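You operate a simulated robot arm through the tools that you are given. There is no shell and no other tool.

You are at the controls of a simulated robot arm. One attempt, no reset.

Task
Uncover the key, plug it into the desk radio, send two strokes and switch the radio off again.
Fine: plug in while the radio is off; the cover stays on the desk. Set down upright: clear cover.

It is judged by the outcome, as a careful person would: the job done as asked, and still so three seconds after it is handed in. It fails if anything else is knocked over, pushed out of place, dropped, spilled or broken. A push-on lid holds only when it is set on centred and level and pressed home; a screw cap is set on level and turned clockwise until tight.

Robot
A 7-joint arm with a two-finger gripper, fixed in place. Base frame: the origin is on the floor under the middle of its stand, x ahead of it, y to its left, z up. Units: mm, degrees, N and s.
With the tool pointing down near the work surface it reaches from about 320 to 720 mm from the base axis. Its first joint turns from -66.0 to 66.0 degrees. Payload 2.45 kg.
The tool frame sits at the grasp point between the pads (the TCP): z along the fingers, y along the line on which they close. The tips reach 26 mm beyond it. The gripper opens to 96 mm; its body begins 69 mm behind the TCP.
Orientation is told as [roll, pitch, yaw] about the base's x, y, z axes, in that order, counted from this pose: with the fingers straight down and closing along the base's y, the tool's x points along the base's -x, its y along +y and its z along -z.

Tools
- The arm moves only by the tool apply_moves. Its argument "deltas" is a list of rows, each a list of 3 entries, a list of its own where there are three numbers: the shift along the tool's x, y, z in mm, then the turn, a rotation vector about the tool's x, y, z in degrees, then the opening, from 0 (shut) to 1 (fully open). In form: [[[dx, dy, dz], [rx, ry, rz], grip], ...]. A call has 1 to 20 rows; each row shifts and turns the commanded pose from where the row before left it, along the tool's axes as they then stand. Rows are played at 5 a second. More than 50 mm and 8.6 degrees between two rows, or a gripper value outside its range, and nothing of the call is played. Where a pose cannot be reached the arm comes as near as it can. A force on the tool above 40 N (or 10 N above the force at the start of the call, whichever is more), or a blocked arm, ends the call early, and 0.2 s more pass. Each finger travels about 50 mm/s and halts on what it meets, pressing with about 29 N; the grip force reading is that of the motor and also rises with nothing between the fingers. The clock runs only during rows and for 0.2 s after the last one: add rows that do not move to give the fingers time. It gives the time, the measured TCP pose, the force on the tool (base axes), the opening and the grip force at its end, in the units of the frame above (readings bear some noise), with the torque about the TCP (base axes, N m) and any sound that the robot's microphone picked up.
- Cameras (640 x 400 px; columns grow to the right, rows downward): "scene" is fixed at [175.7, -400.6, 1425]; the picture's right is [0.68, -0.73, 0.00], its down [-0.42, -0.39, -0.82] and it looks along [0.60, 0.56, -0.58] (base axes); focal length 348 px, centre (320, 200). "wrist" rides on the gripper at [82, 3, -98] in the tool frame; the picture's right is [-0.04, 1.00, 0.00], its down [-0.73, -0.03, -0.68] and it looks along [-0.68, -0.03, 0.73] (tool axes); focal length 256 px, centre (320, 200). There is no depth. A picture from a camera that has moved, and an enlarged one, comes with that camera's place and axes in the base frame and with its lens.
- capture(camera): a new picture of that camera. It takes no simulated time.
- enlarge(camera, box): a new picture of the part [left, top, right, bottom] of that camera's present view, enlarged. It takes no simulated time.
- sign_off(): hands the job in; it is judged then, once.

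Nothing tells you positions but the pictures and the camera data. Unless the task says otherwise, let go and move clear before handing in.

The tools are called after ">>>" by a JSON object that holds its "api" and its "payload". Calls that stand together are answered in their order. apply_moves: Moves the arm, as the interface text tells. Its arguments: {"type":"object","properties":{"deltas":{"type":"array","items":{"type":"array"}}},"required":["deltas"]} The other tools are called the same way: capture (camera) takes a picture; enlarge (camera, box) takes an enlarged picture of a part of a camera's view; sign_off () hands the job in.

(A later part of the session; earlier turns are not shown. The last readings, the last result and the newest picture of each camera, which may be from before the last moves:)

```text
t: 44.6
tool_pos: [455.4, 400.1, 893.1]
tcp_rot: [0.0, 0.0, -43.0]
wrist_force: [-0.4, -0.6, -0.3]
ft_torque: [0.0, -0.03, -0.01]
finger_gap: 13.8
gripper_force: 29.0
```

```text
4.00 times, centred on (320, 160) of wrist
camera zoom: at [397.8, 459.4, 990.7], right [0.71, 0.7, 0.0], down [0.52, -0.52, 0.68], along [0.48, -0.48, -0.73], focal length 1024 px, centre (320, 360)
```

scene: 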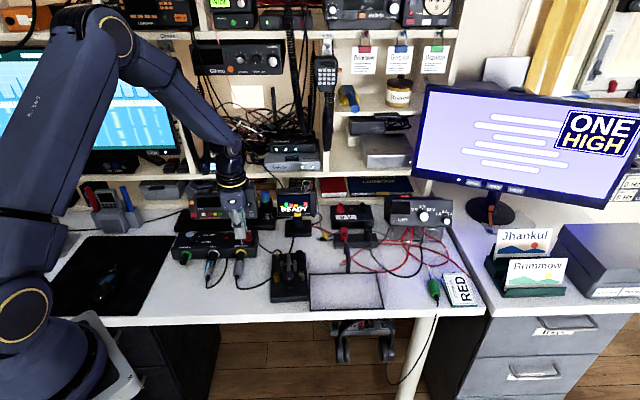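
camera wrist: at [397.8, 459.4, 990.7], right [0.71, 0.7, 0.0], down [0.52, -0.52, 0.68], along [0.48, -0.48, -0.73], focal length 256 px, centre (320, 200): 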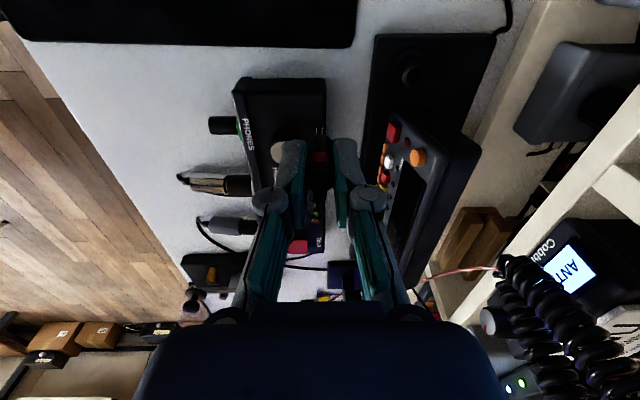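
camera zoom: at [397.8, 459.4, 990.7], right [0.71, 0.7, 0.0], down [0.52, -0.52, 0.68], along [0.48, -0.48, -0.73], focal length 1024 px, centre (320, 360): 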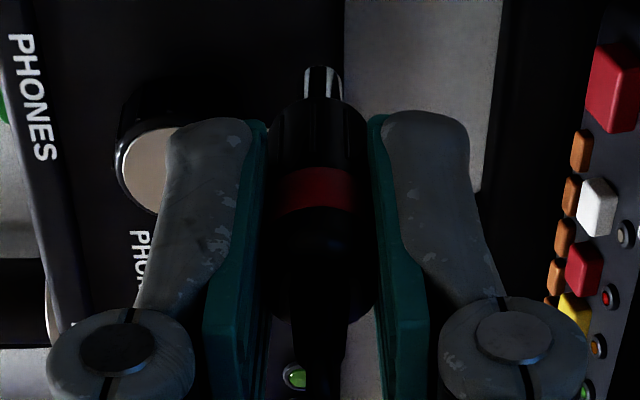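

The pin hangs in line with the tool axis. Moving over the socket at the same height.

>>> {"api": "apply_moves", "payload": {"deltas": [[[3.6, 12, 0], [0, 0, 0], 0], [[3.6, 20, 0], [0, 0, 0], 0], [[3.6, 20, 0], [0, 0, 0], 0], [[3.7, 20, 0], [0, 0, 0], 0], [[0, 0, 0], [0, 0, 0], 0]]}}

>>> {"api": "enlarge", "payload": {"camera": "wrist", "box": [260, 40, 400, 190]}}

>>> {"api": "enlarge", "payload": {"camera": "scene", "box": [145, 150, 265, 250]}}

>>> {"api": "capture", "payload": {"camera": "wrist"}}

```text
t: 45.8
tool_pos: [494.2, 462.8, 890.8]
tcp_rot: [0.0, 0.0, -43.0]
wrist_force: [-0.1, -0.1, -0.5]
ft_torque: [-0.01, 0.03, 0.01]
finger_gap: 13.4
gripper_force: 28.9
```

```text
2.67 times, centred on (330, 115) of wrist
camera zoom: at [436.8, 521.5, 990.2], right [0.71, 0.7, 0.0], down [0.52, -0.52, 0.68], along [0.48, -0.48, -0.73], focal length 683 px, centre (293, 427)
```

zoom: 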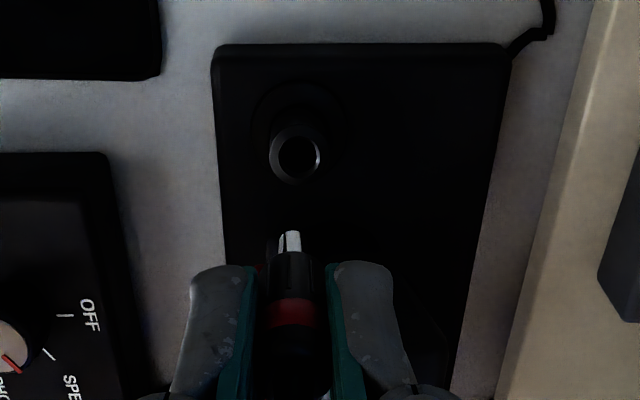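

```text
4.00 times, centred on (205, 200) of scene
camera zoom: at [175.7, -400.6, 1425.0], right [0.68, -0.73, 0.0], down [-0.42, -0.39, -0.82], along [0.6, 0.56, -0.58], focal length 1393 px, centre (780, 200)
```

zoom: 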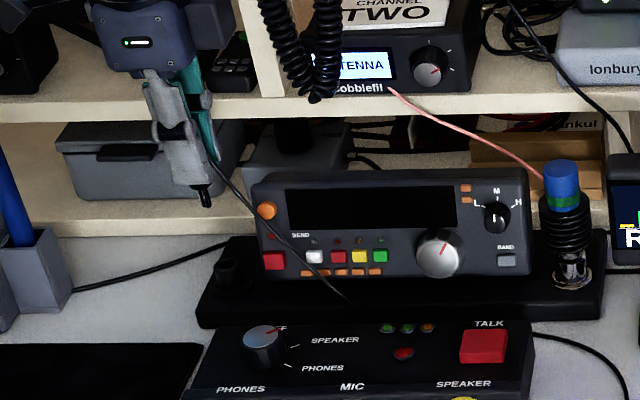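

```text
taken
camera wrist: at [436.8, 521.5, 990.2], right [0.71, 0.7, 0.0], down [0.52, -0.52, 0.68], along [0.48, -0.48, -0.73], focal length 256 px, centre (320, 200)
```

wrist: 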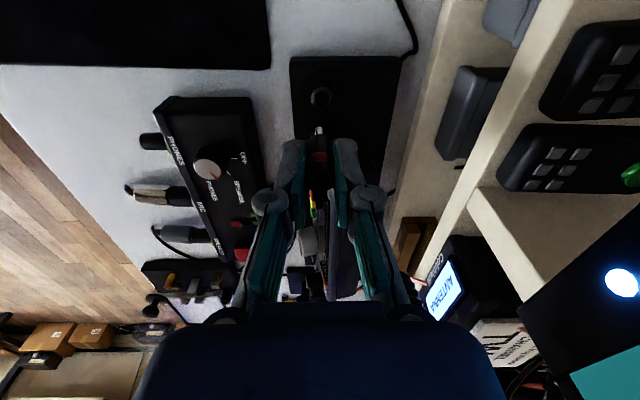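

The pin is about 2 mm forward of the socket's axis. I'll correct, lower to just above the opening, and re-check.

>>> {"api": "apply_moves", "payload": {"deltas": [[[0, 2.2, 9], [0, 0, 0], 0], [[0, 0, 12], [0, 0, 0], 0], [[0, 0, 12], [0, 0, 0], 0], [[0, 0, 0], [0, 0, 0], 0]]}}

>>> {"api": "enlarge", "payload": {"camera": "wrist", "box": [270, 70, 370, 170]}}

>>> {"api": "enlarge", "payload": {"camera": "scene", "box": [165, 190, 225, 240]}}

```text
t: 46.8
tool_pos: [496.0, 463.8, 859.6]
tcp_rot: [0.0, 0.0, -43.0]
wrist_force: [-0.4, 0.2, -0.5]
ft_torque: [0.0, -0.02, -0.02]
finger_gap: 13.7
gripper_force: 29.2
```

```text
4.00 times, centred on (320, 120) of wrist
camera zoom: at [438.7, 523.0, 957.8], right [0.71, 0.7, 0.0], down [0.52, -0.52, 0.68], along [0.48, -0.48, -0.73], focal length 1024 px, centre (320, 520)
```

zoom: 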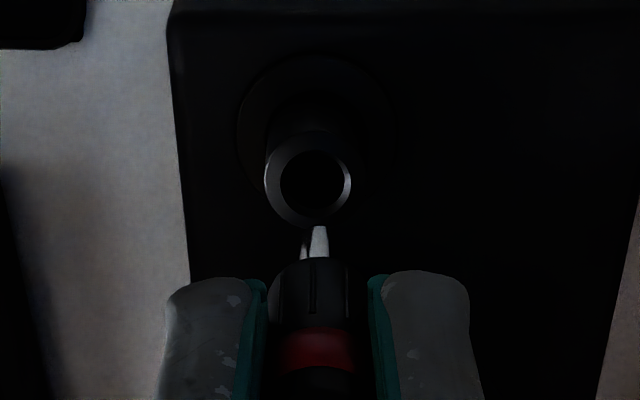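

```text
8.00 times, centred on (195, 215) of scene
camera zoom: at [175.7, -400.6, 1425.0], right [0.68, -0.73, 0.0], down [-0.42, -0.39, -0.82], along [0.6, 0.56, -0.58], focal length 2787 px, centre (1320, 80)
```

zoom: 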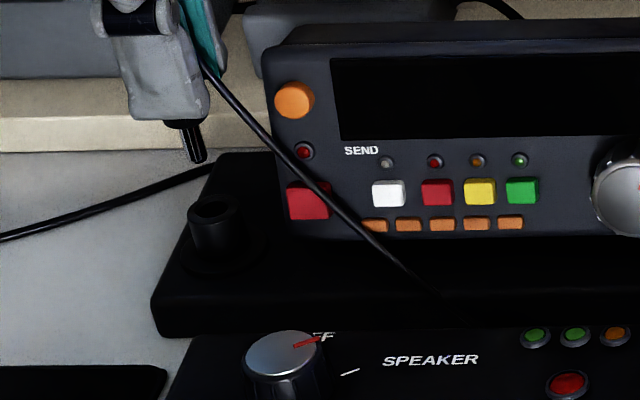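

The pin is nearly over the opening. One more tight zoom from the scene camera to check the sideways alignment.

>>> {"api": "enlarge", "payload": {"camera": "scene", "box": [168, 200, 200, 225]}}

>>> {"api": "enlarge", "payload": {"camera": "wrist", "box": [295, 95, 345, 145]}}

```text
16.00 times, centred on (184, 212) of scene
camera zoom: at [175.7, -400.6, 1425.0], right [0.68, -0.73, 0.0], down [-0.42, -0.39, -0.82], along [0.6, 0.56, -0.58], focal length 5573 px, centre (2496, 0)
```

zoom: 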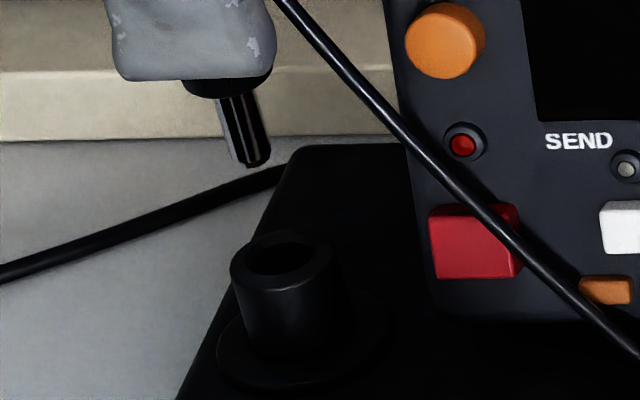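

```text
8.00 times, centred on (320, 120) of wrist
camera zoom: at [438.7, 523.0, 957.8], right [0.71, 0.7, 0.0], down [0.52, -0.52, 0.68], along [0.48, -0.48, -0.73], focal length 2048 px, centre (320, 840)
```

zoom: 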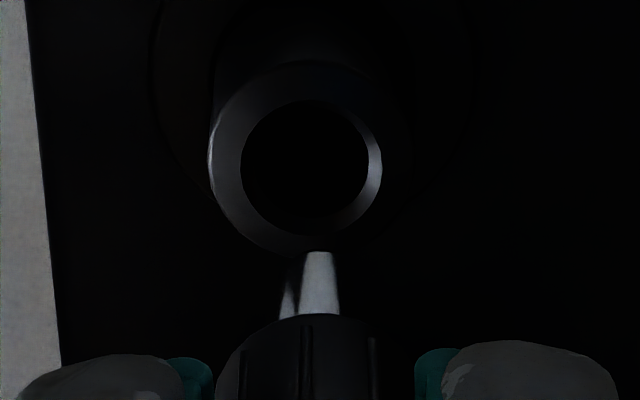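

Alignment is within a millimetre. Moving 0.6 mm forward and then lowering carefully into the socket in small steps.

>>> {"api": "apply_moves", "payload": {"deltas": [[[0.2, -0.6, 5], [0, 0, 0], 0], [[0, 0, 6], [0, 0, 0], 0], [[0, 0, 5], [0, 0, 0], 0], [[0, 0, 3], [0, 0, 0], 0], [[0, 0, 3], [0, 0, 0], 0], [[0, 0, 0], [0, 0, 0], 0]]}}

>>> {"api": "enlarge", "payload": {"camera": "scene", "box": [168, 200, 200, 225]}}

>>> {"api": "enlarge", "payload": {"camera": "wrist", "box": [295, 105, 345, 155]}}

```text
t: 48.2
tool_pos: [494.1, 463.2, 836.7]
tcp_rot: [0.0, 0.0, -43.0]
wrist_force: [-0.2, 0.8, 0.2]
ft_torque: [0.0, 0.02, 0.02]
finger_gap: 13.4
gripper_force: 29.1
```

```text
16.00 times, centred on (184, 212) of scene
camera zoom: at [175.7, -400.6, 1425.0], right [0.68, -0.73, 0.0], down [-0.42, -0.39, -0.82], along [0.6, 0.56, -0.58], focal length 5573 px, centre (2496, 0)
```

zoom: 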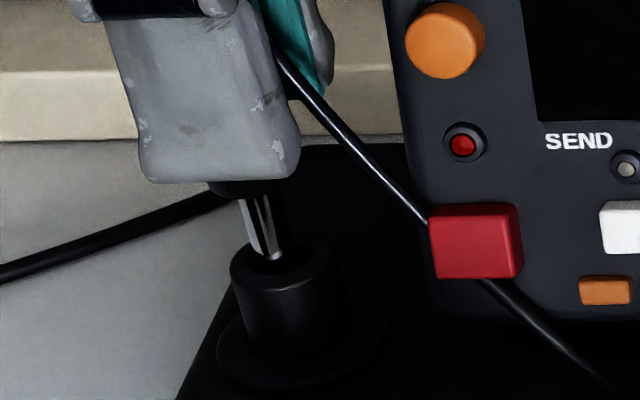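

```text
8.00 times, centred on (320, 130) of wrist
camera zoom: at [437.7, 522.4, 935.8], right [0.71, 0.7, 0.0], down [0.52, -0.52, 0.68], along [0.48, -0.48, -0.73], focal length 2048 px, centre (320, 760)
```

zoom: 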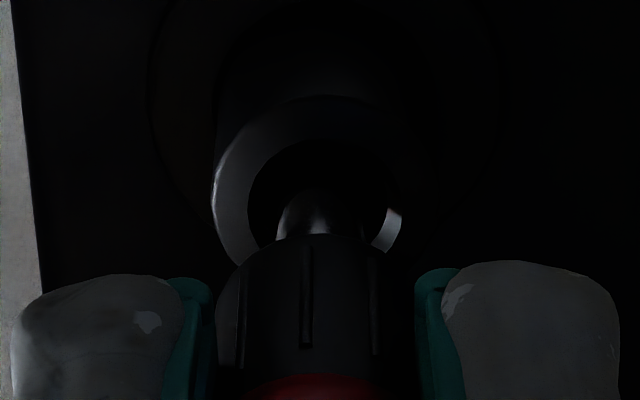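

The pin tip is at the mouth and about 2 mm left of centre in both views. Shifting 2 mm right, then lowering in small steps while watching the force.

>>> {"api": "apply_moves", "payload": {"deltas": [[[-1, 0, 0], [0, 0, 0], 0], [[-1, 0, 0], [0, 0, 0], 0], [[0, 0, 2], [0, 0, 0], 0], [[0, 0, 2], [0, 0, 0], 0], [[0, 0, 0], [0, 0, 0], 0]]}}

>>> {"api": "enlarge", "payload": {"camera": "scene", "box": [168, 200, 200, 225]}}

>>> {"api": "enlarge", "payload": {"camera": "wrist", "box": [295, 105, 345, 155]}}

```text
t: 49.4
tool_pos: [497.2, 461.6, 833.1]
tcp_rot: [0.0, 0.0, -43.0]
wrist_force: [-0.6, 0.0, 0.3]
ft_torque: [0.01, -0.01, 0.01]
finger_gap: 13.5
gripper_force: 29.1
```

```text
16.00 times, centred on (184, 212) of scene
camera zoom: at [175.7, -400.6, 1425.0], right [0.68, -0.73, 0.0], down [-0.42, -0.39, -0.82], along [0.6, 0.56, -0.58], focal length 5573 px, centre (2496, 0)
```

zoom: 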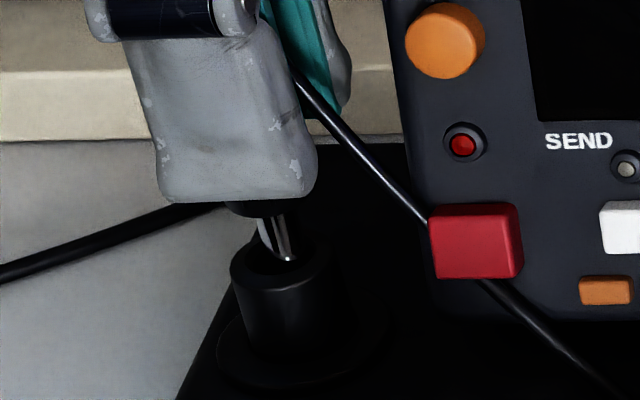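

```text
8.00 times, centred on (320, 130) of wrist
camera zoom: at [439.2, 521.0, 931.3], right [0.71, 0.7, 0.0], down [0.52, -0.52, 0.68], along [0.48, -0.48, -0.73], focal length 2048 px, centre (320, 760)
```

zoom: 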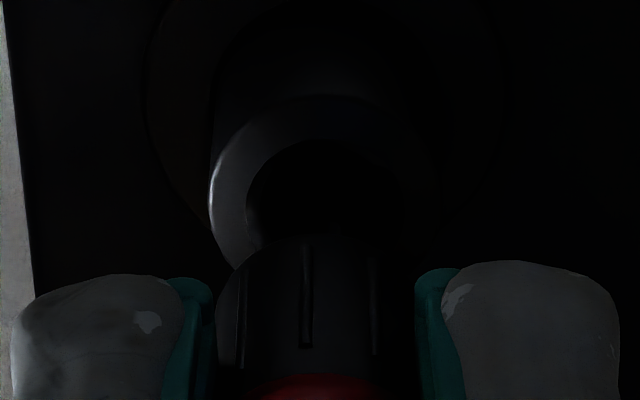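

The pin is centred and entering without contact force. Continuing down.

>>> {"api": "apply_moves", "payload": {"deltas": [[[0, 0, 2.5], [0, 0, 0], 0], [[0, 0, 2.5], [0, 0, 0], 0], [[0, 0, 2.5], [0, 0, 0], 0], [[0, 0, 2.5], [0, 0, 0], 0], [[0, 0, 0], [0, 0, 0], 0]]}}

>>> {"api": "enlarge", "payload": {"camera": "scene", "box": [168, 200, 200, 225]}}

>>> {"api": "enlarge", "payload": {"camera": "wrist", "box": [270, 80, 370, 180]}}

```text
t: 50.6
tool_pos: [495.5, 461.9, 823.7]
tcp_rot: [0.0, 0.0, -43.0]
wrist_force: [-0.2, -0.1, 0.2]
ft_torque: [0.0, -0.02, 0.02]
finger_gap: 13.6
gripper_force: 28.6
```

```text
16.00 times, centred on (184, 212) of scene
camera zoom: at [175.7, -400.6, 1425.0], right [0.68, -0.73, 0.0], down [-0.42, -0.39, -0.82], along [0.6, 0.56, -0.58], focal length 5573 px, centre (2496, 0)
```

zoom: 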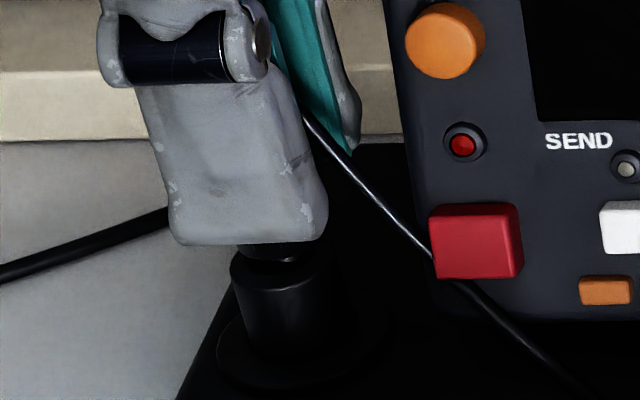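

```text
4.00 times, centred on (320, 130) of wrist
camera zoom: at [438.9, 520.9, 921.6], right [0.71, 0.7, 0.0], down [0.52, -0.52, 0.68], along [0.48, -0.48, -0.73], focal length 1024 px, centre (320, 480)
```

zoom: 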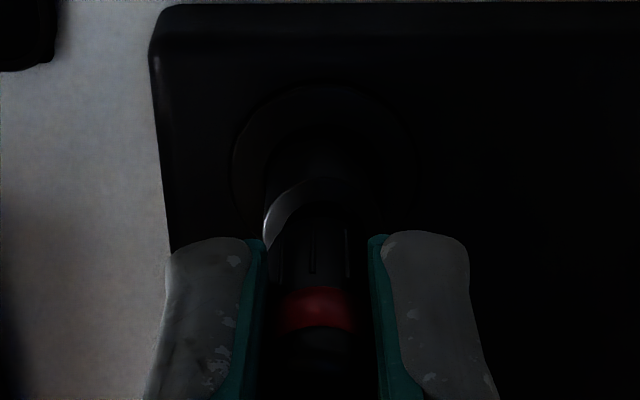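

The body is reaching the rim with no force so far. Continuing in finer steps until it seats.

>>> {"api": "apply_moves", "payload": {"deltas": [[[0, 0, 1.5], [0, 0, 0], 0], [[0, 0, 1.5], [0, 0, 0], 0], [[0, 0, 1.5], [0, 0, 0], 0], [[0, 0, 0], [0, 0, 0], 0]]}}

>>> {"api": "enlarge", "payload": {"camera": "scene", "box": [168, 200, 200, 225]}}

```text
t: 51.6
tool_pos: [496.5, 460.8, 821.2]
tcp_rot: [0.1, -0.1, -43.0]
wrist_force: [-1.9, -2.1, 8.8]
ft_torque: [-0.06, 0.09, -0.02]
finger_gap: 13.4
gripper_force: 28.9
```

```text
16.00 times, centred on (184, 212) of scene
camera zoom: at [175.5, -400.8, 1424.9], right [0.68, -0.73, 0.0], down [-0.42, -0.39, -0.82], along [0.6, 0.56, -0.58], focal length 5573 px, centre (2496, 0)
```

zoom: 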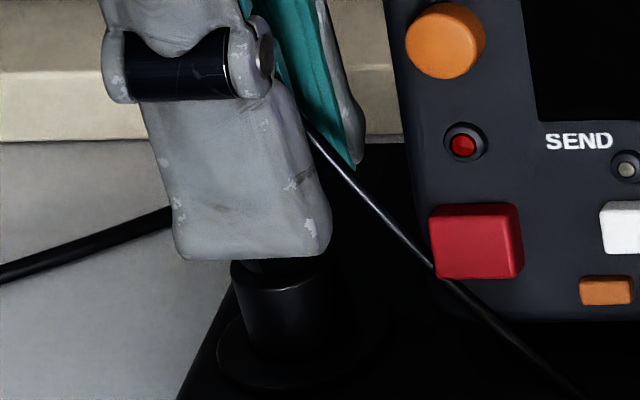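

Contact of about 9 N with a slight sideways push toward the front, so the plug may be a touch too far back. I'll check from the wrist camera.

>>> {"api": "enlarge", "payload": {"camera": "wrist", "box": [295, 110, 345, 160]}}

>>> {"api": "enlarge", "payload": {"camera": "scene", "box": [174, 208, 192, 222]}}

```text
8.00 times, centred on (320, 135) of wrist
camera zoom: at [438.8, 521.1, 918.0], right [0.71, 0.7, 0.0], down [0.52, -0.52, 0.68], along [0.48, -0.48, -0.73], focal length 2048 px, centre (320, 720)
```

zoom: 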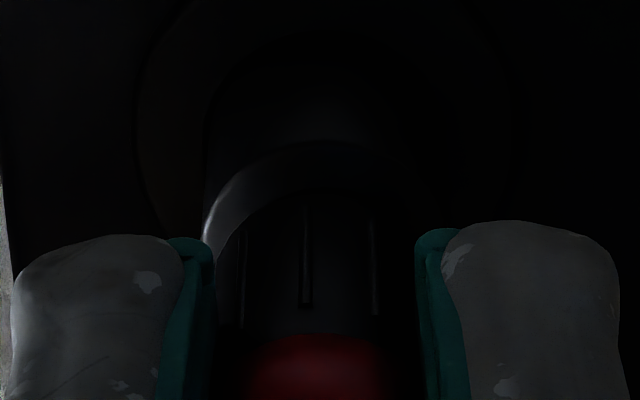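

```text
16.00 times, centred on (183, 215) of scene
camera zoom: at [175.5, -400.8, 1424.9], right [0.68, -0.73, 0.0], down [-0.42, -0.39, -0.82], along [0.6, 0.56, -0.58], focal length 5573 px, centre (2512, -40)
```

zoom: 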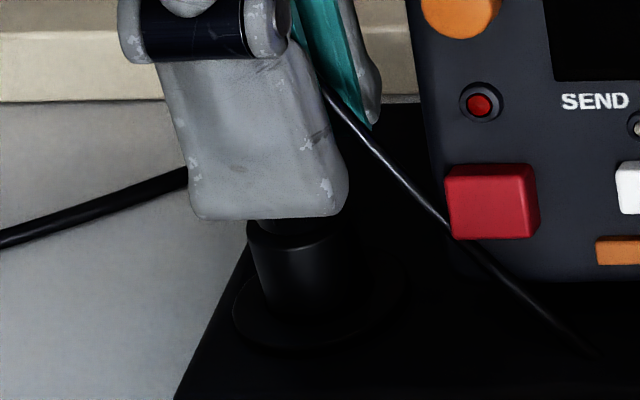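

Contact came when the plug body reached the rim. In the stow sleeve the body sat about 8 mm deeper, so it isn't seated yet. I'll nudge slightly toward the front, as the sideways force suggests, and feel for it to drop in.

>>> {"api": "apply_moves", "payload": {"deltas": [[[0, -0.4, 0], [0, 0, 0], 0], [[0, -0.4, 0], [0, 0, 0], 0], [[0, 0, 0], [0, 0, 0], 0]]}}

```text
t: 52.4
tool_pos: [495.2, 460.9, 819.4]
tcp_rot: [0.1, 0.0, -43.0]
wrist_force: [0.6, 2.2, 9.7]
ft_torque: [0.09, -0.11, 0.03]
finger_gap: 13.6
gripper_force: 28.7
```

The sideways force changed sign, so the centre lies between the two positions. Moving back 0.35 mm and pressing down a little more.

>>> {"api": "apply_moves", "payload": {"deltas": [[[0, 0.35, 0], [0, 0, 0], 0], [[0, 0, 0], [0, 0, 0], 0], [[0, 0, 1], [0, 0, 0], 0], [[0, 0, 0], [0, 0, 0], 0]]}}

```text
t: 53.4
tool_pos: [495.8, 461.9, 818.2]
tcp_rot: [0.2, 0.0, -43.0]
wrist_force: [-1.4, -1.7, 22.5]
ft_torque: [-0.05, 0.08, 0.05]
finger_gap: 13.5
gripper_force: 29.6
```

There is firm, balanced resistance of 22 N at about z 819, which may be the seat. I'll ease off, open the fingers a little, rise and compare how deep the plug sits against the stow picture.

>>> {"api": "apply_moves", "payload": {"deltas": [[[0, 0, -1], [0, 0, 0], 0], [[0, 0, 0], [0, 0, 0], 0.2], [[0, 0, 0], [0, 0, 0], 0.28], [[0, 0, 0], [0, 0, 0], 0.28], [[0, 0, 0], [0, 0, 0], 0.28]]}}

>>> {"api": "enlarge", "payload": {"camera": "wrist", "box": [270, 80, 370, 180]}}

>>> {"api": "enlarge", "payload": {"camera": "scene", "box": [165, 195, 205, 225]}}

```text
t: 54.6
tool_pos: [495.5, 461.0, 818.4]
tcp_rot: [0.0, 0.0, -43.0]
wrist_force: [-0.3, 0.5, 0.6]
ft_torque: [0.04, 0.01, -0.01]
finger_gap: 27.2
gripper_force: 0.0
```

```text
4.00 times, centred on (320, 130) of wrist
camera zoom: at [438.7, 520.7, 917.2], right [0.71, 0.7, 0.0], down [0.52, -0.52, 0.68], along [0.48, -0.48, -0.73], focal length 1024 px, centre (320, 480)
```

zoom: 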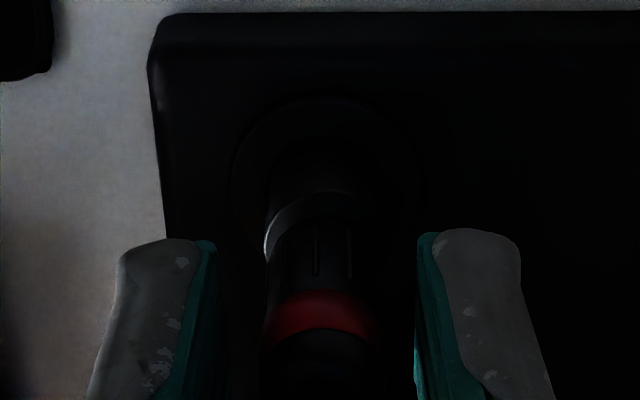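

```text
13.33 times, centred on (185, 210) of scene
camera zoom: at [175.7, -400.6, 1425.0], right [0.68, -0.73, 0.0], down [-0.42, -0.39, -0.82], along [0.6, 0.56, -0.58], focal length 4644 px, centre (2120, 67)
```

zoom: 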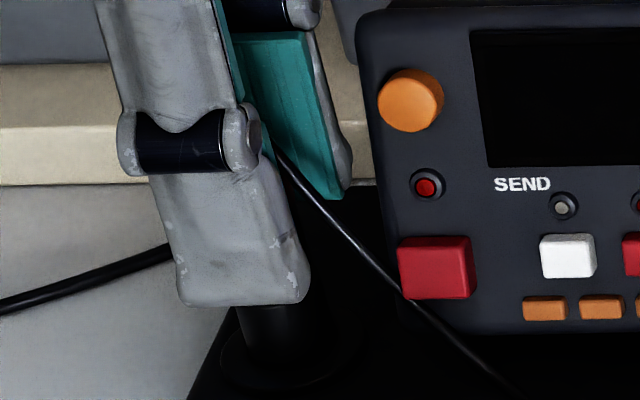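

The plug stands by itself. I'll rise straight up to see how deep it sits.

>>> {"api": "apply_moves", "payload": {"deltas": [[[0, 0, -15], [0, 0, 0], 0.3], [[0, 0, -25], [0, 0, 0], 0.3], [[0, 0, -25], [0, 0, 0], 0.3], [[0, 0, 0], [0, 0, 0], 0.3]]}}

>>> {"api": "enlarge", "payload": {"camera": "scene", "box": [165, 195, 205, 225]}}

>>> {"api": "enlarge", "payload": {"camera": "wrist", "box": [270, 60, 370, 160]}}

>>> {"api": "capture", "payload": {"camera": "scene"}}

```text
t: 55.6
tool_pos: [496.1, 461.7, 884.4]
tcp_rot: [-0.1, 0.0, -43.0]
wrist_force: [0.9, -0.2, 0.6]
ft_torque: [-0.06, 0.0, 0.02]
finger_gap: 28.8
gripper_force: 0.0
```

```text
13.33 times, centred on (185, 210) of scene
camera zoom: at [175.7, -400.6, 1425.0], right [0.68, -0.73, 0.0], down [-0.42, -0.39, -0.82], along [0.6, 0.56, -0.58], focal length 4644 px, centre (2120, 67)
```

zoom: 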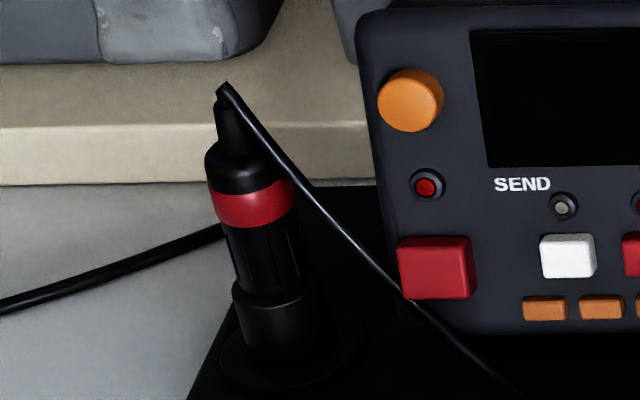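

```text
4.00 times, centred on (320, 110) of wrist
camera zoom: at [438.3, 520.6, 983.1], right [0.71, 0.7, 0.0], down [0.52, -0.52, 0.68], along [0.48, -0.48, -0.73], focal length 1024 px, centre (320, 560)
```

zoom: 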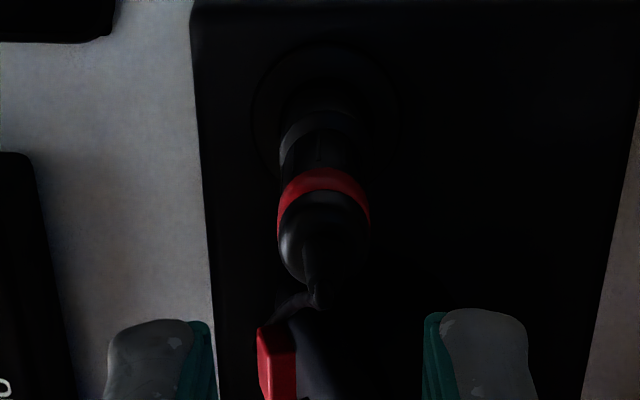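

```text
taken
```

scene: 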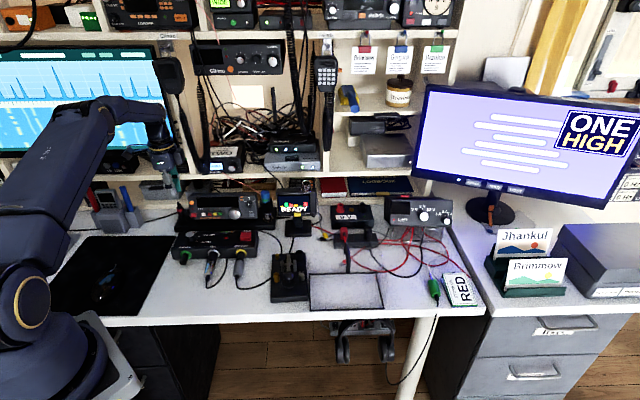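

The plug stands upright in the socket. I'll zoom in further to check the seating depth against the empty stow sleeve on the key.

>>> {"api": "enlarge", "payload": {"camera": "scene", "box": [174, 200, 198, 220]}}

>>> {"api": "enlarge", "payload": {"camera": "scene", "box": [288, 243, 312, 263]}}

>>> {"api": "enlarge", "payload": {"camera": "wrist", "box": [295, 60, 345, 110]}}

```text
16.00 times, centred on (186, 210) of scene
camera zoom: at [175.7, -400.6, 1425.0], right [0.68, -0.73, 0.0], down [-0.42, -0.39, -0.82], along [0.6, 0.56, -0.58], focal length 5573 px, centre (2464, 40)
```

zoom: 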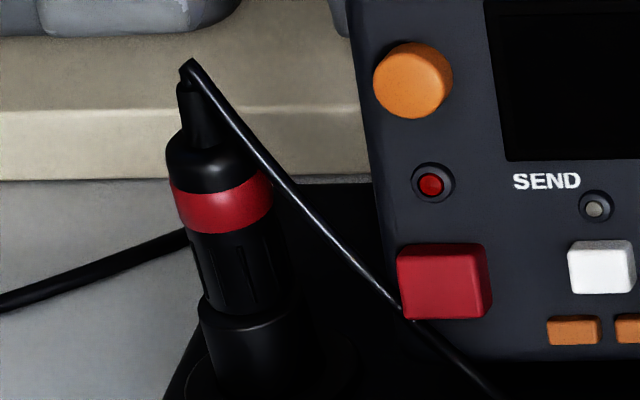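

```text
16.00 times, centred on (300, 253) of scene
camera zoom: at [175.7, -400.6, 1425.0], right [0.68, -0.73, 0.0], down [-0.42, -0.39, -0.82], along [0.6, 0.56, -0.58], focal length 5573 px, centre (640, -648)
```

zoom: 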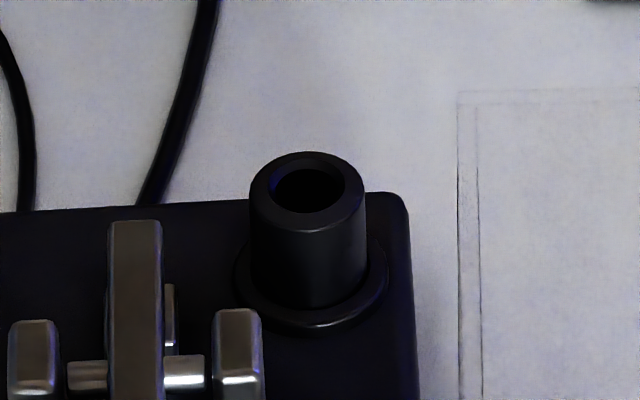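

```text
8.00 times, centred on (320, 85) of wrist
camera zoom: at [438.3, 520.6, 983.1], right [0.71, 0.7, 0.0], down [0.52, -0.52, 0.68], along [0.48, -0.48, -0.73], focal length 2048 px, centre (320, 1120)
```

zoom: 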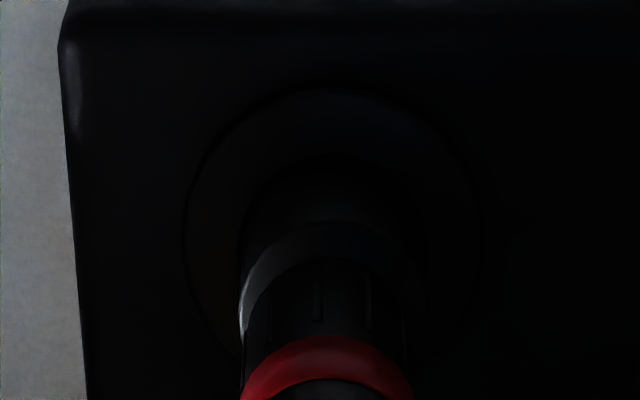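

The exposed length matches the stow seating (about 20.7 mm versus 20.8), and the plug is upright, so it is plugged home. Next I'll switch the radio on with the orange button: back off, turn to face the panel, and close the fingers.

>>> {"api": "apply_moves", "payload": {"deltas": [[[0, 0, -18], [0, 0, 0], 0.3], [[0, 0, -20], [0, 0, 0], 0.3], [[-10, -38, 0], [0, 0, 0], 0.3], [[-30, -39, 0], [0, 0, 0], 0.3], [[0, 0, 0], [0, 0, -8.2], 0.2], [[0, 0, 0], [0, 0, -8.2], 0.1], [[0, 0, 0], [0, 0, -8.2], 0], [[0, 0, 0], [0, 0, -8.2], 0], [[0, 0, 0], [0, 0, -8.2], 0], [[0, 0, 0], [0, 0, -8.2], 0], [[0, 0, 0], [0, 0, -8.2], 0], [[0, 0, 0], [0, 0, -8.2], 0], [[0, 0, 0], [0, 0, -8.2], 0], [[0, 0, 0], [0, 0, -8.2], 0], [[0, 0, 0], [0, 0, -8], 0], [[0, 0, 0], [0, 0, 0], 0]]}}

>>> {"api": "capture", "payload": {"camera": "wrist"}}

>>> {"api": "enlarge", "payload": {"camera": "wrist", "box": [220, 100, 420, 240]}}

>>> {"api": "enlarge", "payload": {"camera": "scene", "box": [145, 150, 325, 310]}}

```text
t: 59.0
tool_pos: [474.0, 378.7, 922.5]
tcp_rot: [0.0, -0.1, 47.1]
wrist_force: [-0.3, -0.9, -0.7]
ft_torque: [-0.02, 0.02, 0.0]
finger_gap: 0.3
gripper_force: 28.5
```

```text
taken
camera wrist: at [414.9, 321.6, 1020.1], right [-0.7, 0.71, 0.0], down [0.52, 0.52, 0.68], along [0.48, 0.48, -0.73], focal length 256 px, centre (320, 200)
```

wrist: 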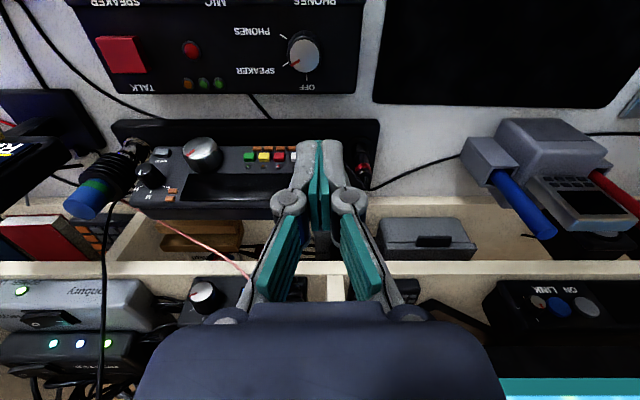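

```text
2.86 times, centred on (320, 170) of wrist
camera zoom: at [414.9, 321.6, 1020.1], right [-0.7, 0.71, 0.0], down [0.52, 0.52, 0.68], along [0.48, 0.48, -0.73], focal length 731 px, centre (320, 286)
```

zoom: 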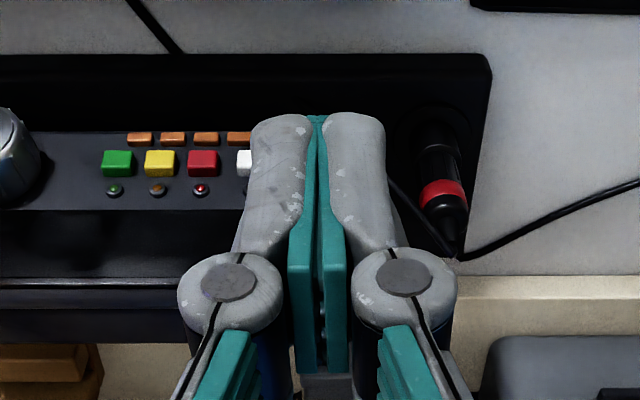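

```text
2.50 times, centred on (235, 230) of scene
camera zoom: at [175.7, -400.6, 1425.0], right [0.68, -0.73, 0.0], down [-0.42, -0.39, -0.82], along [0.6, 0.56, -0.58], focal length 871 px, centre (532, 125)
```

zoom: 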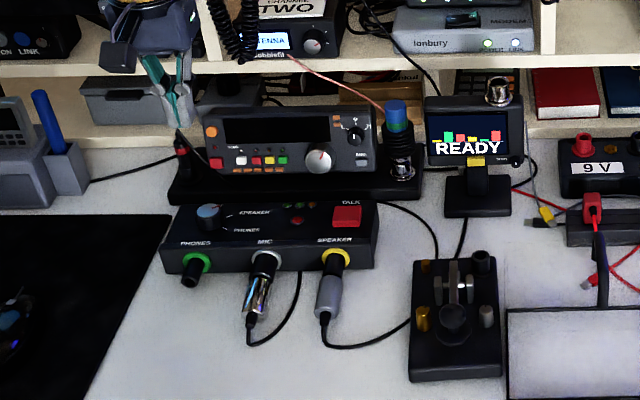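

Fingers are closed and lined up with the orange button (l≈−88). Descending in front of the panel, then advancing part of the way and checking.

>>> {"api": "apply_moves", "payload": {"deltas": [[[0, 0, 25], [0, 0, 0], 0], [[0, 0, 25], [0, 0, 0], 0], [[0, 0, 19], [0, 0, 0], 0], [[-15, 0, 0], [0, 0, 0], 0], [[-15, 0, 0], [0, 0, 0], 0], [[-10, 0, 0], [0, 0, 0], 0], [[0, 0, 0], [0, 0, 0], 0]]}}

>>> {"api": "enlarge", "payload": {"camera": "wrist", "box": [260, 80, 400, 200]}}

>>> {"api": "enlarge", "payload": {"camera": "scene", "box": [165, 180, 225, 230]}}

```text
t: 60.6
tool_pos: [499.3, 407.3, 852.3]
tcp_rot: [-0.1, 0.0, 47.1]
wrist_force: [1.0, 0.5, -1.1]
ft_torque: [-0.02, -0.02, -0.03]
finger_gap: 0.0
gripper_force: 28.6
```

```text
3.33 times, centred on (330, 140) of wrist
camera zoom: at [441.8, 350.9, 951.2], right [-0.7, 0.71, 0.0], down [0.52, 0.52, 0.68], along [0.48, 0.48, -0.73], focal length 853 px, centre (287, 400)
```

zoom: 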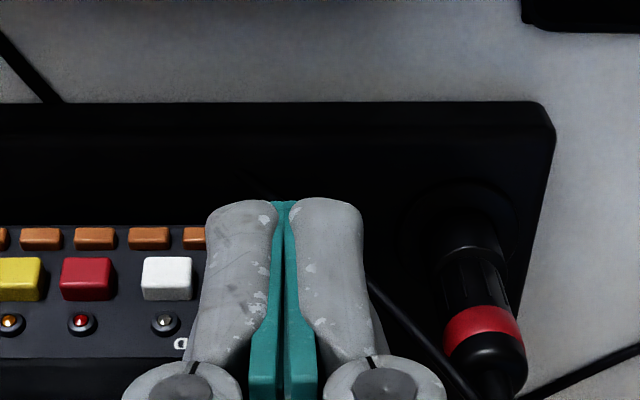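

```text
8.00 times, centred on (195, 205) of scene
camera zoom: at [175.7, -400.6, 1425.0], right [0.68, -0.73, 0.0], down [-0.42, -0.39, -0.82], along [0.6, 0.56, -0.58], focal length 2787 px, centre (1320, 160)
```

zoom: 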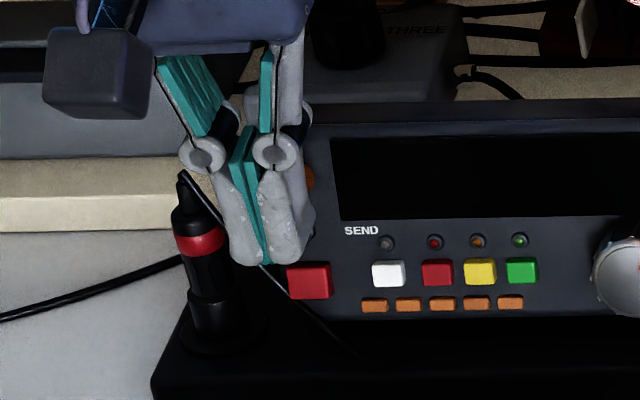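

The finger will land slightly low and left of the button. I'll shift 2 mm right and 5 mm up and approach close.

>>> {"api": "apply_moves", "payload": {"deltas": [[[0, -2, -5], [0, 0, 0], 0], [[-5, 0, 0], [0, 0, 0], 0], [[-5, 0, 0], [0, 0, 0], 0], [[0, 0, 0], [0, 0, 0], 0]]}}

>>> {"api": "enlarge", "payload": {"camera": "scene", "box": [175, 185, 215, 220]}}

>>> {"api": "enlarge", "payload": {"camera": "wrist", "box": [260, 100, 400, 220]}}

```text
t: 61.6
tool_pos: [508.1, 413.6, 857.9]
tcp_rot: [0.0, 0.0, 47.0]
wrist_force: [-0.2, 0.0, -0.1]
ft_torque: [0.0, 0.03, 0.0]
finger_gap: 0.0
gripper_force: 28.2
```

```text
11.43 times, centred on (195, 202) of scene
camera zoom: at [175.7, -400.6, 1425.0], right [0.68, -0.73, 0.0], down [-0.42, -0.39, -0.82], along [0.6, 0.56, -0.58], focal length 3981 px, centre (1749, 171)
```

zoom: 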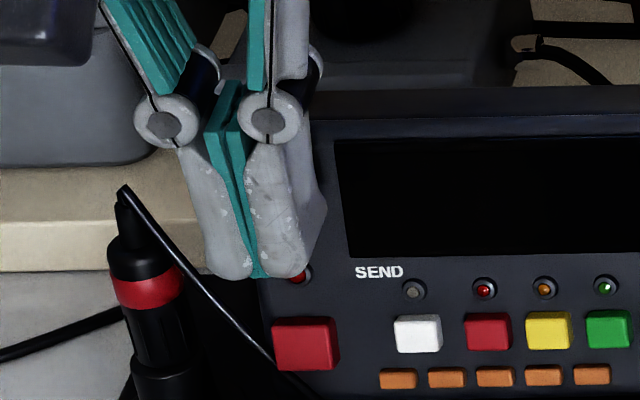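

```text
3.33 times, centred on (330, 160) of wrist
camera zoom: at [450.3, 357.1, 956.5], right [-0.7, 0.71, 0.0], down [0.52, 0.52, 0.68], along [0.48, 0.48, -0.73], focal length 853 px, centre (287, 333)
```

zoom: 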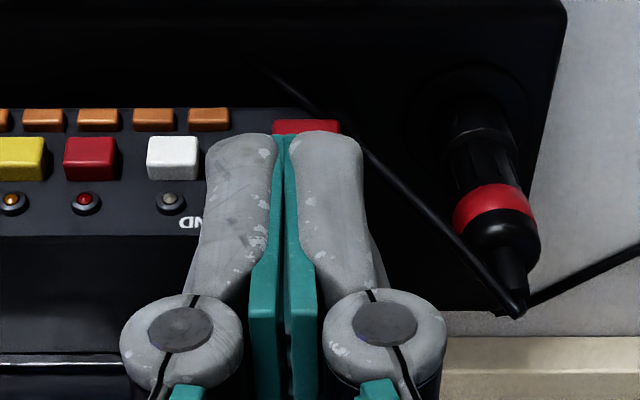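

Clear of the cord. I'll raise 5 mm more so the finger meets only the orange button, then advance in 1.5 mm steps.

>>> {"api": "apply_moves", "payload": {"deltas": [[[0, 0, -5], [0, 0, 0], 0], [[-2, 0, 0], [0, 0, 0], 0], [[-2, 0, 0], [0, 0, 0], 0], [[-1.5, 0, 0], [0, 0, 0], 0], [[-1.5, 0, 0], [0, 0, 0], 0], [[0, 0, 0], [0, 0, 0], 0]]}}

>>> {"api": "enlarge", "payload": {"camera": "scene", "box": [175, 185, 215, 220]}}

```text
t: 63.0
tool_pos: [512.6, 418.8, 863.2]
tcp_rot: [-0.1, 0.0, 47.0]
wrist_force: [0.0, -0.1, 0.4]
ft_torque: [0.02, -0.02, 0.06]
finger_gap: 0.1
gripper_force: 29.1
```

```text
11.43 times, centred on (195, 202) of scene
camera zoom: at [175.7, -400.6, 1425.0], right [0.68, -0.73, 0.0], down [-0.42, -0.39, -0.82], along [0.6, 0.56, -0.58], focal length 3981 px, centre (1749, 171)
```

zoom: 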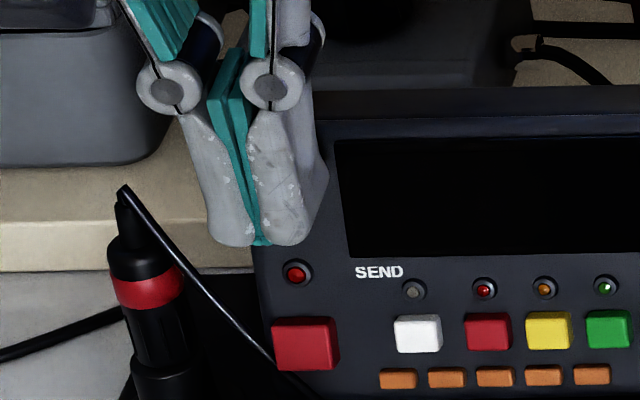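

Not touching yet. Continuing with 1.5 mm steps.

>>> {"api": "apply_moves", "payload": {"deltas": [[[-1.5, 0, 0], [0, 0, 0], 0], [[-1.5, 0, 0], [0, 0, 0], 0], [[-1, 0, 0], [0, 0, 0], 0], [[0, 0, 0], [0, 0, 0], 0]]}}

>>> {"api": "enlarge", "payload": {"camera": "scene", "box": [175, 180, 235, 220]}}

```text
t: 64.0
tool_pos: [516.7, 421.5, 863.4]
tcp_rot: [-0.1, 0.0, 47.0]
wrist_force: [0.5, -0.1, 0.1]
ft_torque: [0.02, 0.0, 0.01]
finger_gap: 0.0
gripper_force: 28.6
```

```text
10.00 times, centred on (205, 200) of scene
camera zoom: at [175.7, -400.6, 1425.0], right [0.68, -0.73, 0.0], down [-0.42, -0.39, -0.82], along [0.6, 0.56, -0.58], focal length 3483 px, centre (1470, 200)
```

zoom: 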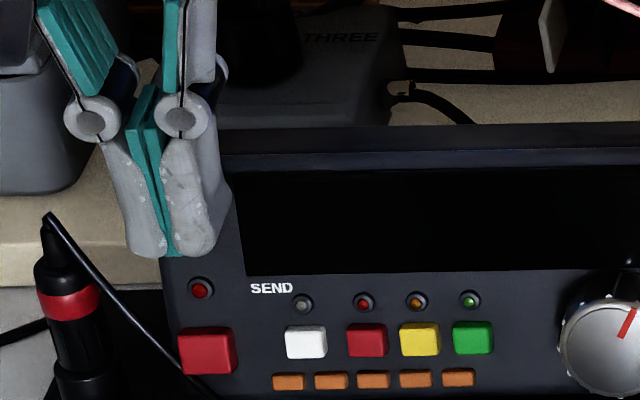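

Still no contact. Going on in 1 mm steps.

>>> {"api": "apply_moves", "payload": {"deltas": [[[-1, 0, 0], [0, 0, 0], 0], [[-1, 0, 0], [0, 0, 0], 0], [[-1, 0, 0], [0, 0, 0], 0], [[-1, 0, 0], [0, 0, 0], 0], [[0, 0, 0], [0, 0, 0], 0]]}}

>>> {"api": "enlarge", "payload": {"camera": "scene", "box": [175, 180, 235, 220]}}

```text
t: 65.2
tool_pos: [518.0, 424.3, 863.8]
tcp_rot: [0.0, 0.1, 47.0]
wrist_force: [-0.6, -0.1, 0.1]
ft_torque: [0.0, -0.03, -0.02]
finger_gap: 0.0
gripper_force: 27.6
```

```text
10.00 times, centred on (205, 200) of scene
camera zoom: at [175.7, -400.6, 1425.0], right [0.68, -0.73, 0.0], down [-0.42, -0.39, -0.82], along [0.6, 0.56, -0.58], focal length 3483 px, centre (1470, 200)
```

zoom: 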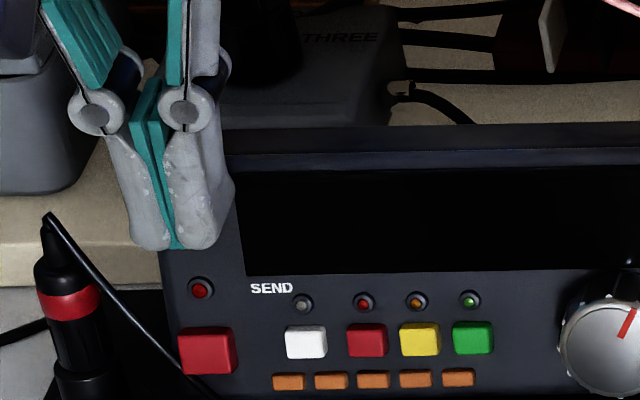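

Still free. Continuing gently.

>>> {"api": "apply_moves", "payload": {"deltas": [[[-1, 0, 0], [0, 0, 0], 0], [[-1, 0, 0], [0, 0, 0], 0], [[-1, 0, 0], [0, 0, 0], 0], [[0, 0, 0], [0, 0, 0], 0]]}}

>>> {"api": "enlarge", "payload": {"camera": "wrist", "box": [260, 100, 400, 220]}}

```text
t: 66.2
tool_pos: [520.0, 426.3, 862.6]
tcp_rot: [0.0, 0.1, 47.0]
wrist_force: [-1.3, -0.8, 1.3]
ft_torque: [0.0, -0.05, -0.02]
finger_gap: 0.1
gripper_force: 28.6
```

```text
3.33 times, centred on (330, 160) of wrist
camera zoom: at [462.4, 370.0, 961.1], right [-0.7, 0.71, 0.0], down [0.52, 0.52, 0.68], along [0.48, 0.48, -0.73], focal length 853 px, centre (287, 333)
```

zoom: 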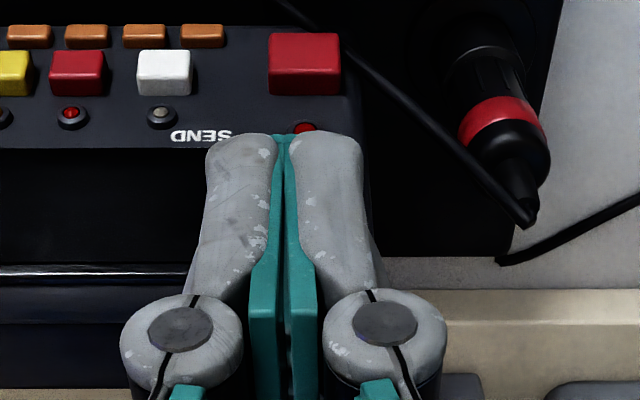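

A first hint of contact (about 1.5 N). Pressing in further.

>>> {"api": "apply_moves", "payload": {"deltas": [[[-1, 0, 0], [0, 0, 0], 0], [[-1, 0, 0], [0, 0, 0], 0], [[0, 0, 0], [0, 0, 0], 0]]}}

>>> {"api": "enlarge", "payload": {"camera": "scene", "box": [165, 175, 265, 245]}}

```text
t: 67.0
tool_pos: [519.2, 426.1, 863.0]
tcp_rot: [-0.1, 0.3, 47.1]
wrist_force: [-14.4, -15.5, 10.6]
ft_torque: [-0.31, 0.26, -0.14]
finger_gap: 0.1
gripper_force: 28.5
```

```text
5.71 times, centred on (215, 210) of scene
camera zoom: at [175.1, -401.2, 1424.9], right [0.68, -0.73, 0.0], down [-0.42, -0.39, -0.82], along [0.6, 0.56, -0.58], focal length 1990 px, centre (920, 143)
```

zoom: 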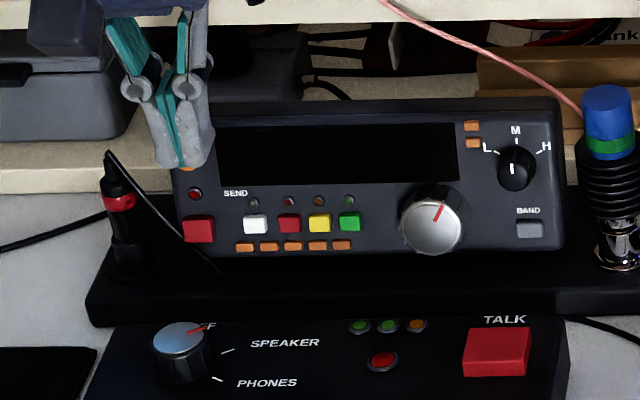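

A firm 21 N contact right at the fingertips. I'll look closely at what is being touched.

>>> {"api": "enlarge", "payload": {"camera": "scene", "box": [180, 188, 212, 212]}}

>>> {"api": "enlarge", "payload": {"camera": "wrist", "box": [280, 120, 370, 190]}}

```text
16.00 times, centred on (196, 200) of scene
camera zoom: at [175.1, -401.2, 1424.9], right [0.68, -0.73, 0.0], down [-0.42, -0.39, -0.82], along [0.6, 0.56, -0.58], focal length 5573 px, centre (2304, 200)
```

zoom: 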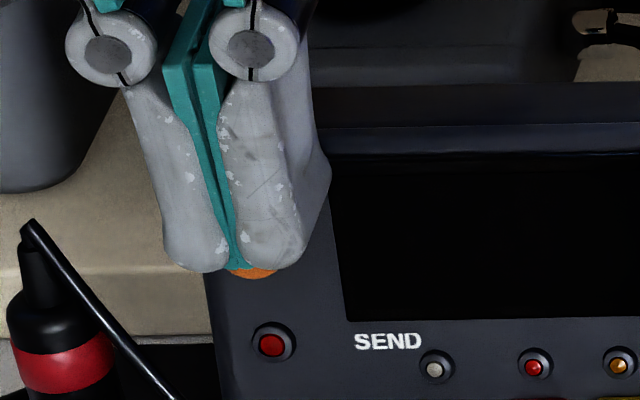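

```text
5.71 times, centred on (325, 155) of wrist
camera zoom: at [462.9, 370.6, 961.3], right [-0.7, 0.71, 0.0], down [0.52, 0.52, 0.68], along [0.48, 0.47, -0.74], focal length 1463 px, centre (291, 457)
```

zoom: 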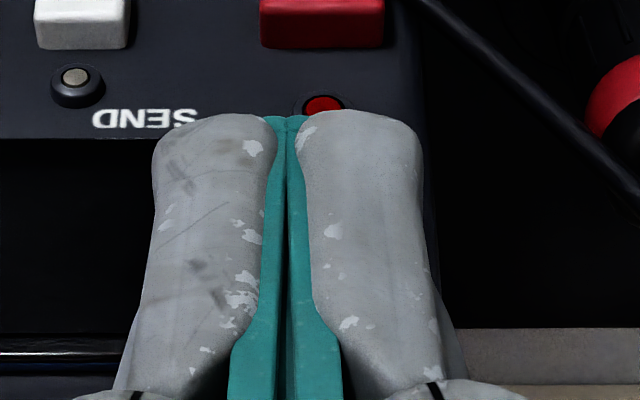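

The finger is on the orange button. I'll back off and see whether that press toggled anything.

>>> {"api": "apply_moves", "payload": {"deltas": [[[3, 0, 0], [0, 0, 0], 0], [[6, 0, 0], [0, 0, 0], 0], [[8, 0, 0], [0, 0, 0], 0], [[0, 0, 0], [0, 0, 0], 0]]}}

>>> {"api": "enlarge", "payload": {"camera": "scene", "box": [165, 175, 265, 245]}}

```text
t: 68.0
tool_pos: [510.4, 415.2, 862.7]
tcp_rot: [0.0, -0.1, 47.1]
wrist_force: [0.2, -0.2, -0.5]
ft_torque: [-0.05, 0.01, 0.0]
finger_gap: 0.0
gripper_force: 28.3
```

```text
5.71 times, centred on (215, 210) of scene
camera zoom: at [175.7, -400.6, 1425.0], right [0.68, -0.73, 0.0], down [-0.42, -0.39, -0.82], along [0.6, 0.56, -0.58], focal length 1990 px, centre (920, 143)
```

zoom: 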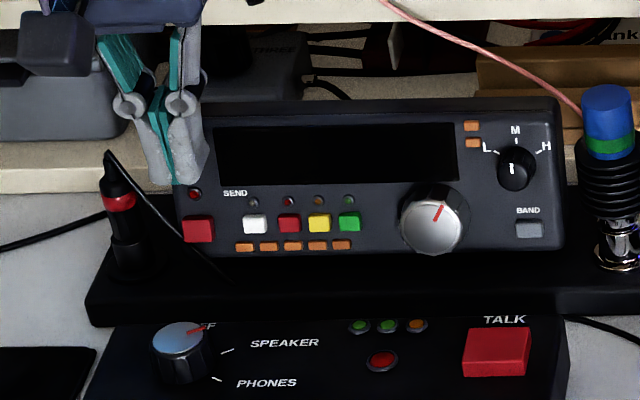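

Accounting for the finger's depth, I was pressing above the button, not on it, so nothing toggled. Lowering 10 mm so the finger's back face covers the button, then pressing again.

>>> {"api": "apply_moves", "payload": {"deltas": [[[0, 1.5, 5], [0, 0, 0], 0], [[0, 0, 5], [0, 0, 0], 0], [[-2, 0, 0], [0, 0, 0], 0], [[-2, 0, 0], [0, 0, 0], 0], [[-2, 0, 0], [0, 0, 0], 0], [[0, 0, 0], [0, 0, 0], 0]]}}

>>> {"api": "enlarge", "payload": {"camera": "scene", "box": [175, 185, 235, 225]}}

>>> {"api": "enlarge", "payload": {"camera": "wrist", "box": [280, 110, 370, 190]}}

```text
t: 69.4
tool_pos: [513.4, 420.3, 852.9]
tcp_rot: [0.1, 0.0, 47.1]
wrist_force: [0.2, -0.3, -0.5]
ft_torque: [-0.01, 0.0, 0.02]
finger_gap: 0.1
gripper_force: 28.4
```

```text
10.00 times, centred on (205, 205) of scene
camera zoom: at [175.7, -400.6, 1425.0], right [0.68, -0.73, 0.0], down [-0.42, -0.39, -0.82], along [0.6, 0.56, -0.58], focal length 3483 px, centre (1470, 150)
```

zoom: 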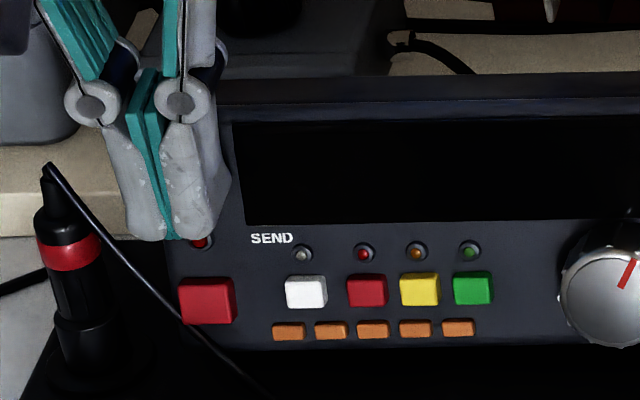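

```text
5.00 times, centred on (325, 150) of wrist
camera zoom: at [455.4, 365.0, 951.0], right [-0.7, 0.71, 0.0], down [0.52, 0.52, 0.68], along [0.48, 0.48, -0.73], focal length 1280 px, centre (295, 450)
```

zoom: 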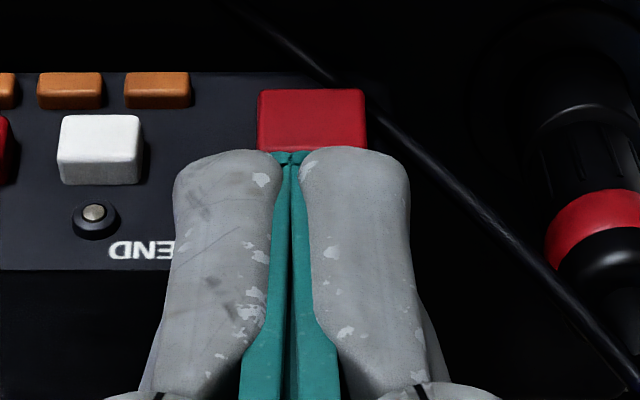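

Positioned well and clear of the cord. Pressing in with 1 mm steps.

>>> {"api": "apply_moves", "payload": {"deltas": [[[-1, 0, 0], [0, 0, 0], 0], [[-1, 0, 0], [0, 0, 0], 0], [[-1, 0, 0], [0, 0, 0], 0], [[0, 0, 0], [0, 0, 0], 0]]}}

>>> {"api": "enlarge", "payload": {"camera": "scene", "box": [165, 175, 265, 245]}}

```text
t: 70.4
tool_pos: [514.4, 422.8, 853.2]
tcp_rot: [0.0, 0.1, 47.0]
wrist_force: [-3.1, -2.0, 0.0]
ft_torque: [-0.03, 0.09, 0.02]
finger_gap: 5.9
gripper_force: 28.7
heard: click
```

```text
5.71 times, centred on (215, 210) of scene
camera zoom: at [175.6, -400.7, 1425.0], right [0.68, -0.73, 0.0], down [-0.42, -0.39, -0.82], along [0.6, 0.56, -0.58], focal length 1990 px, centre (920, 143)
```

zoom: 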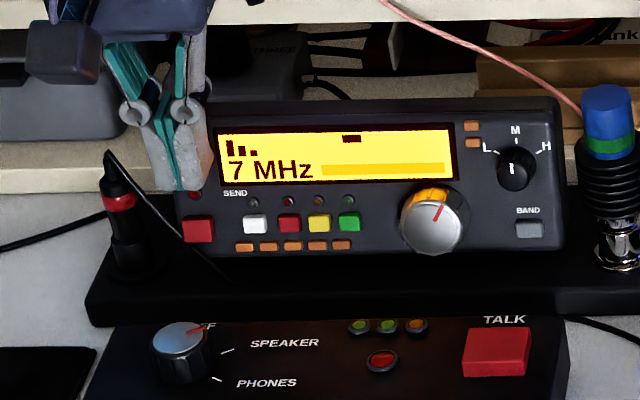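

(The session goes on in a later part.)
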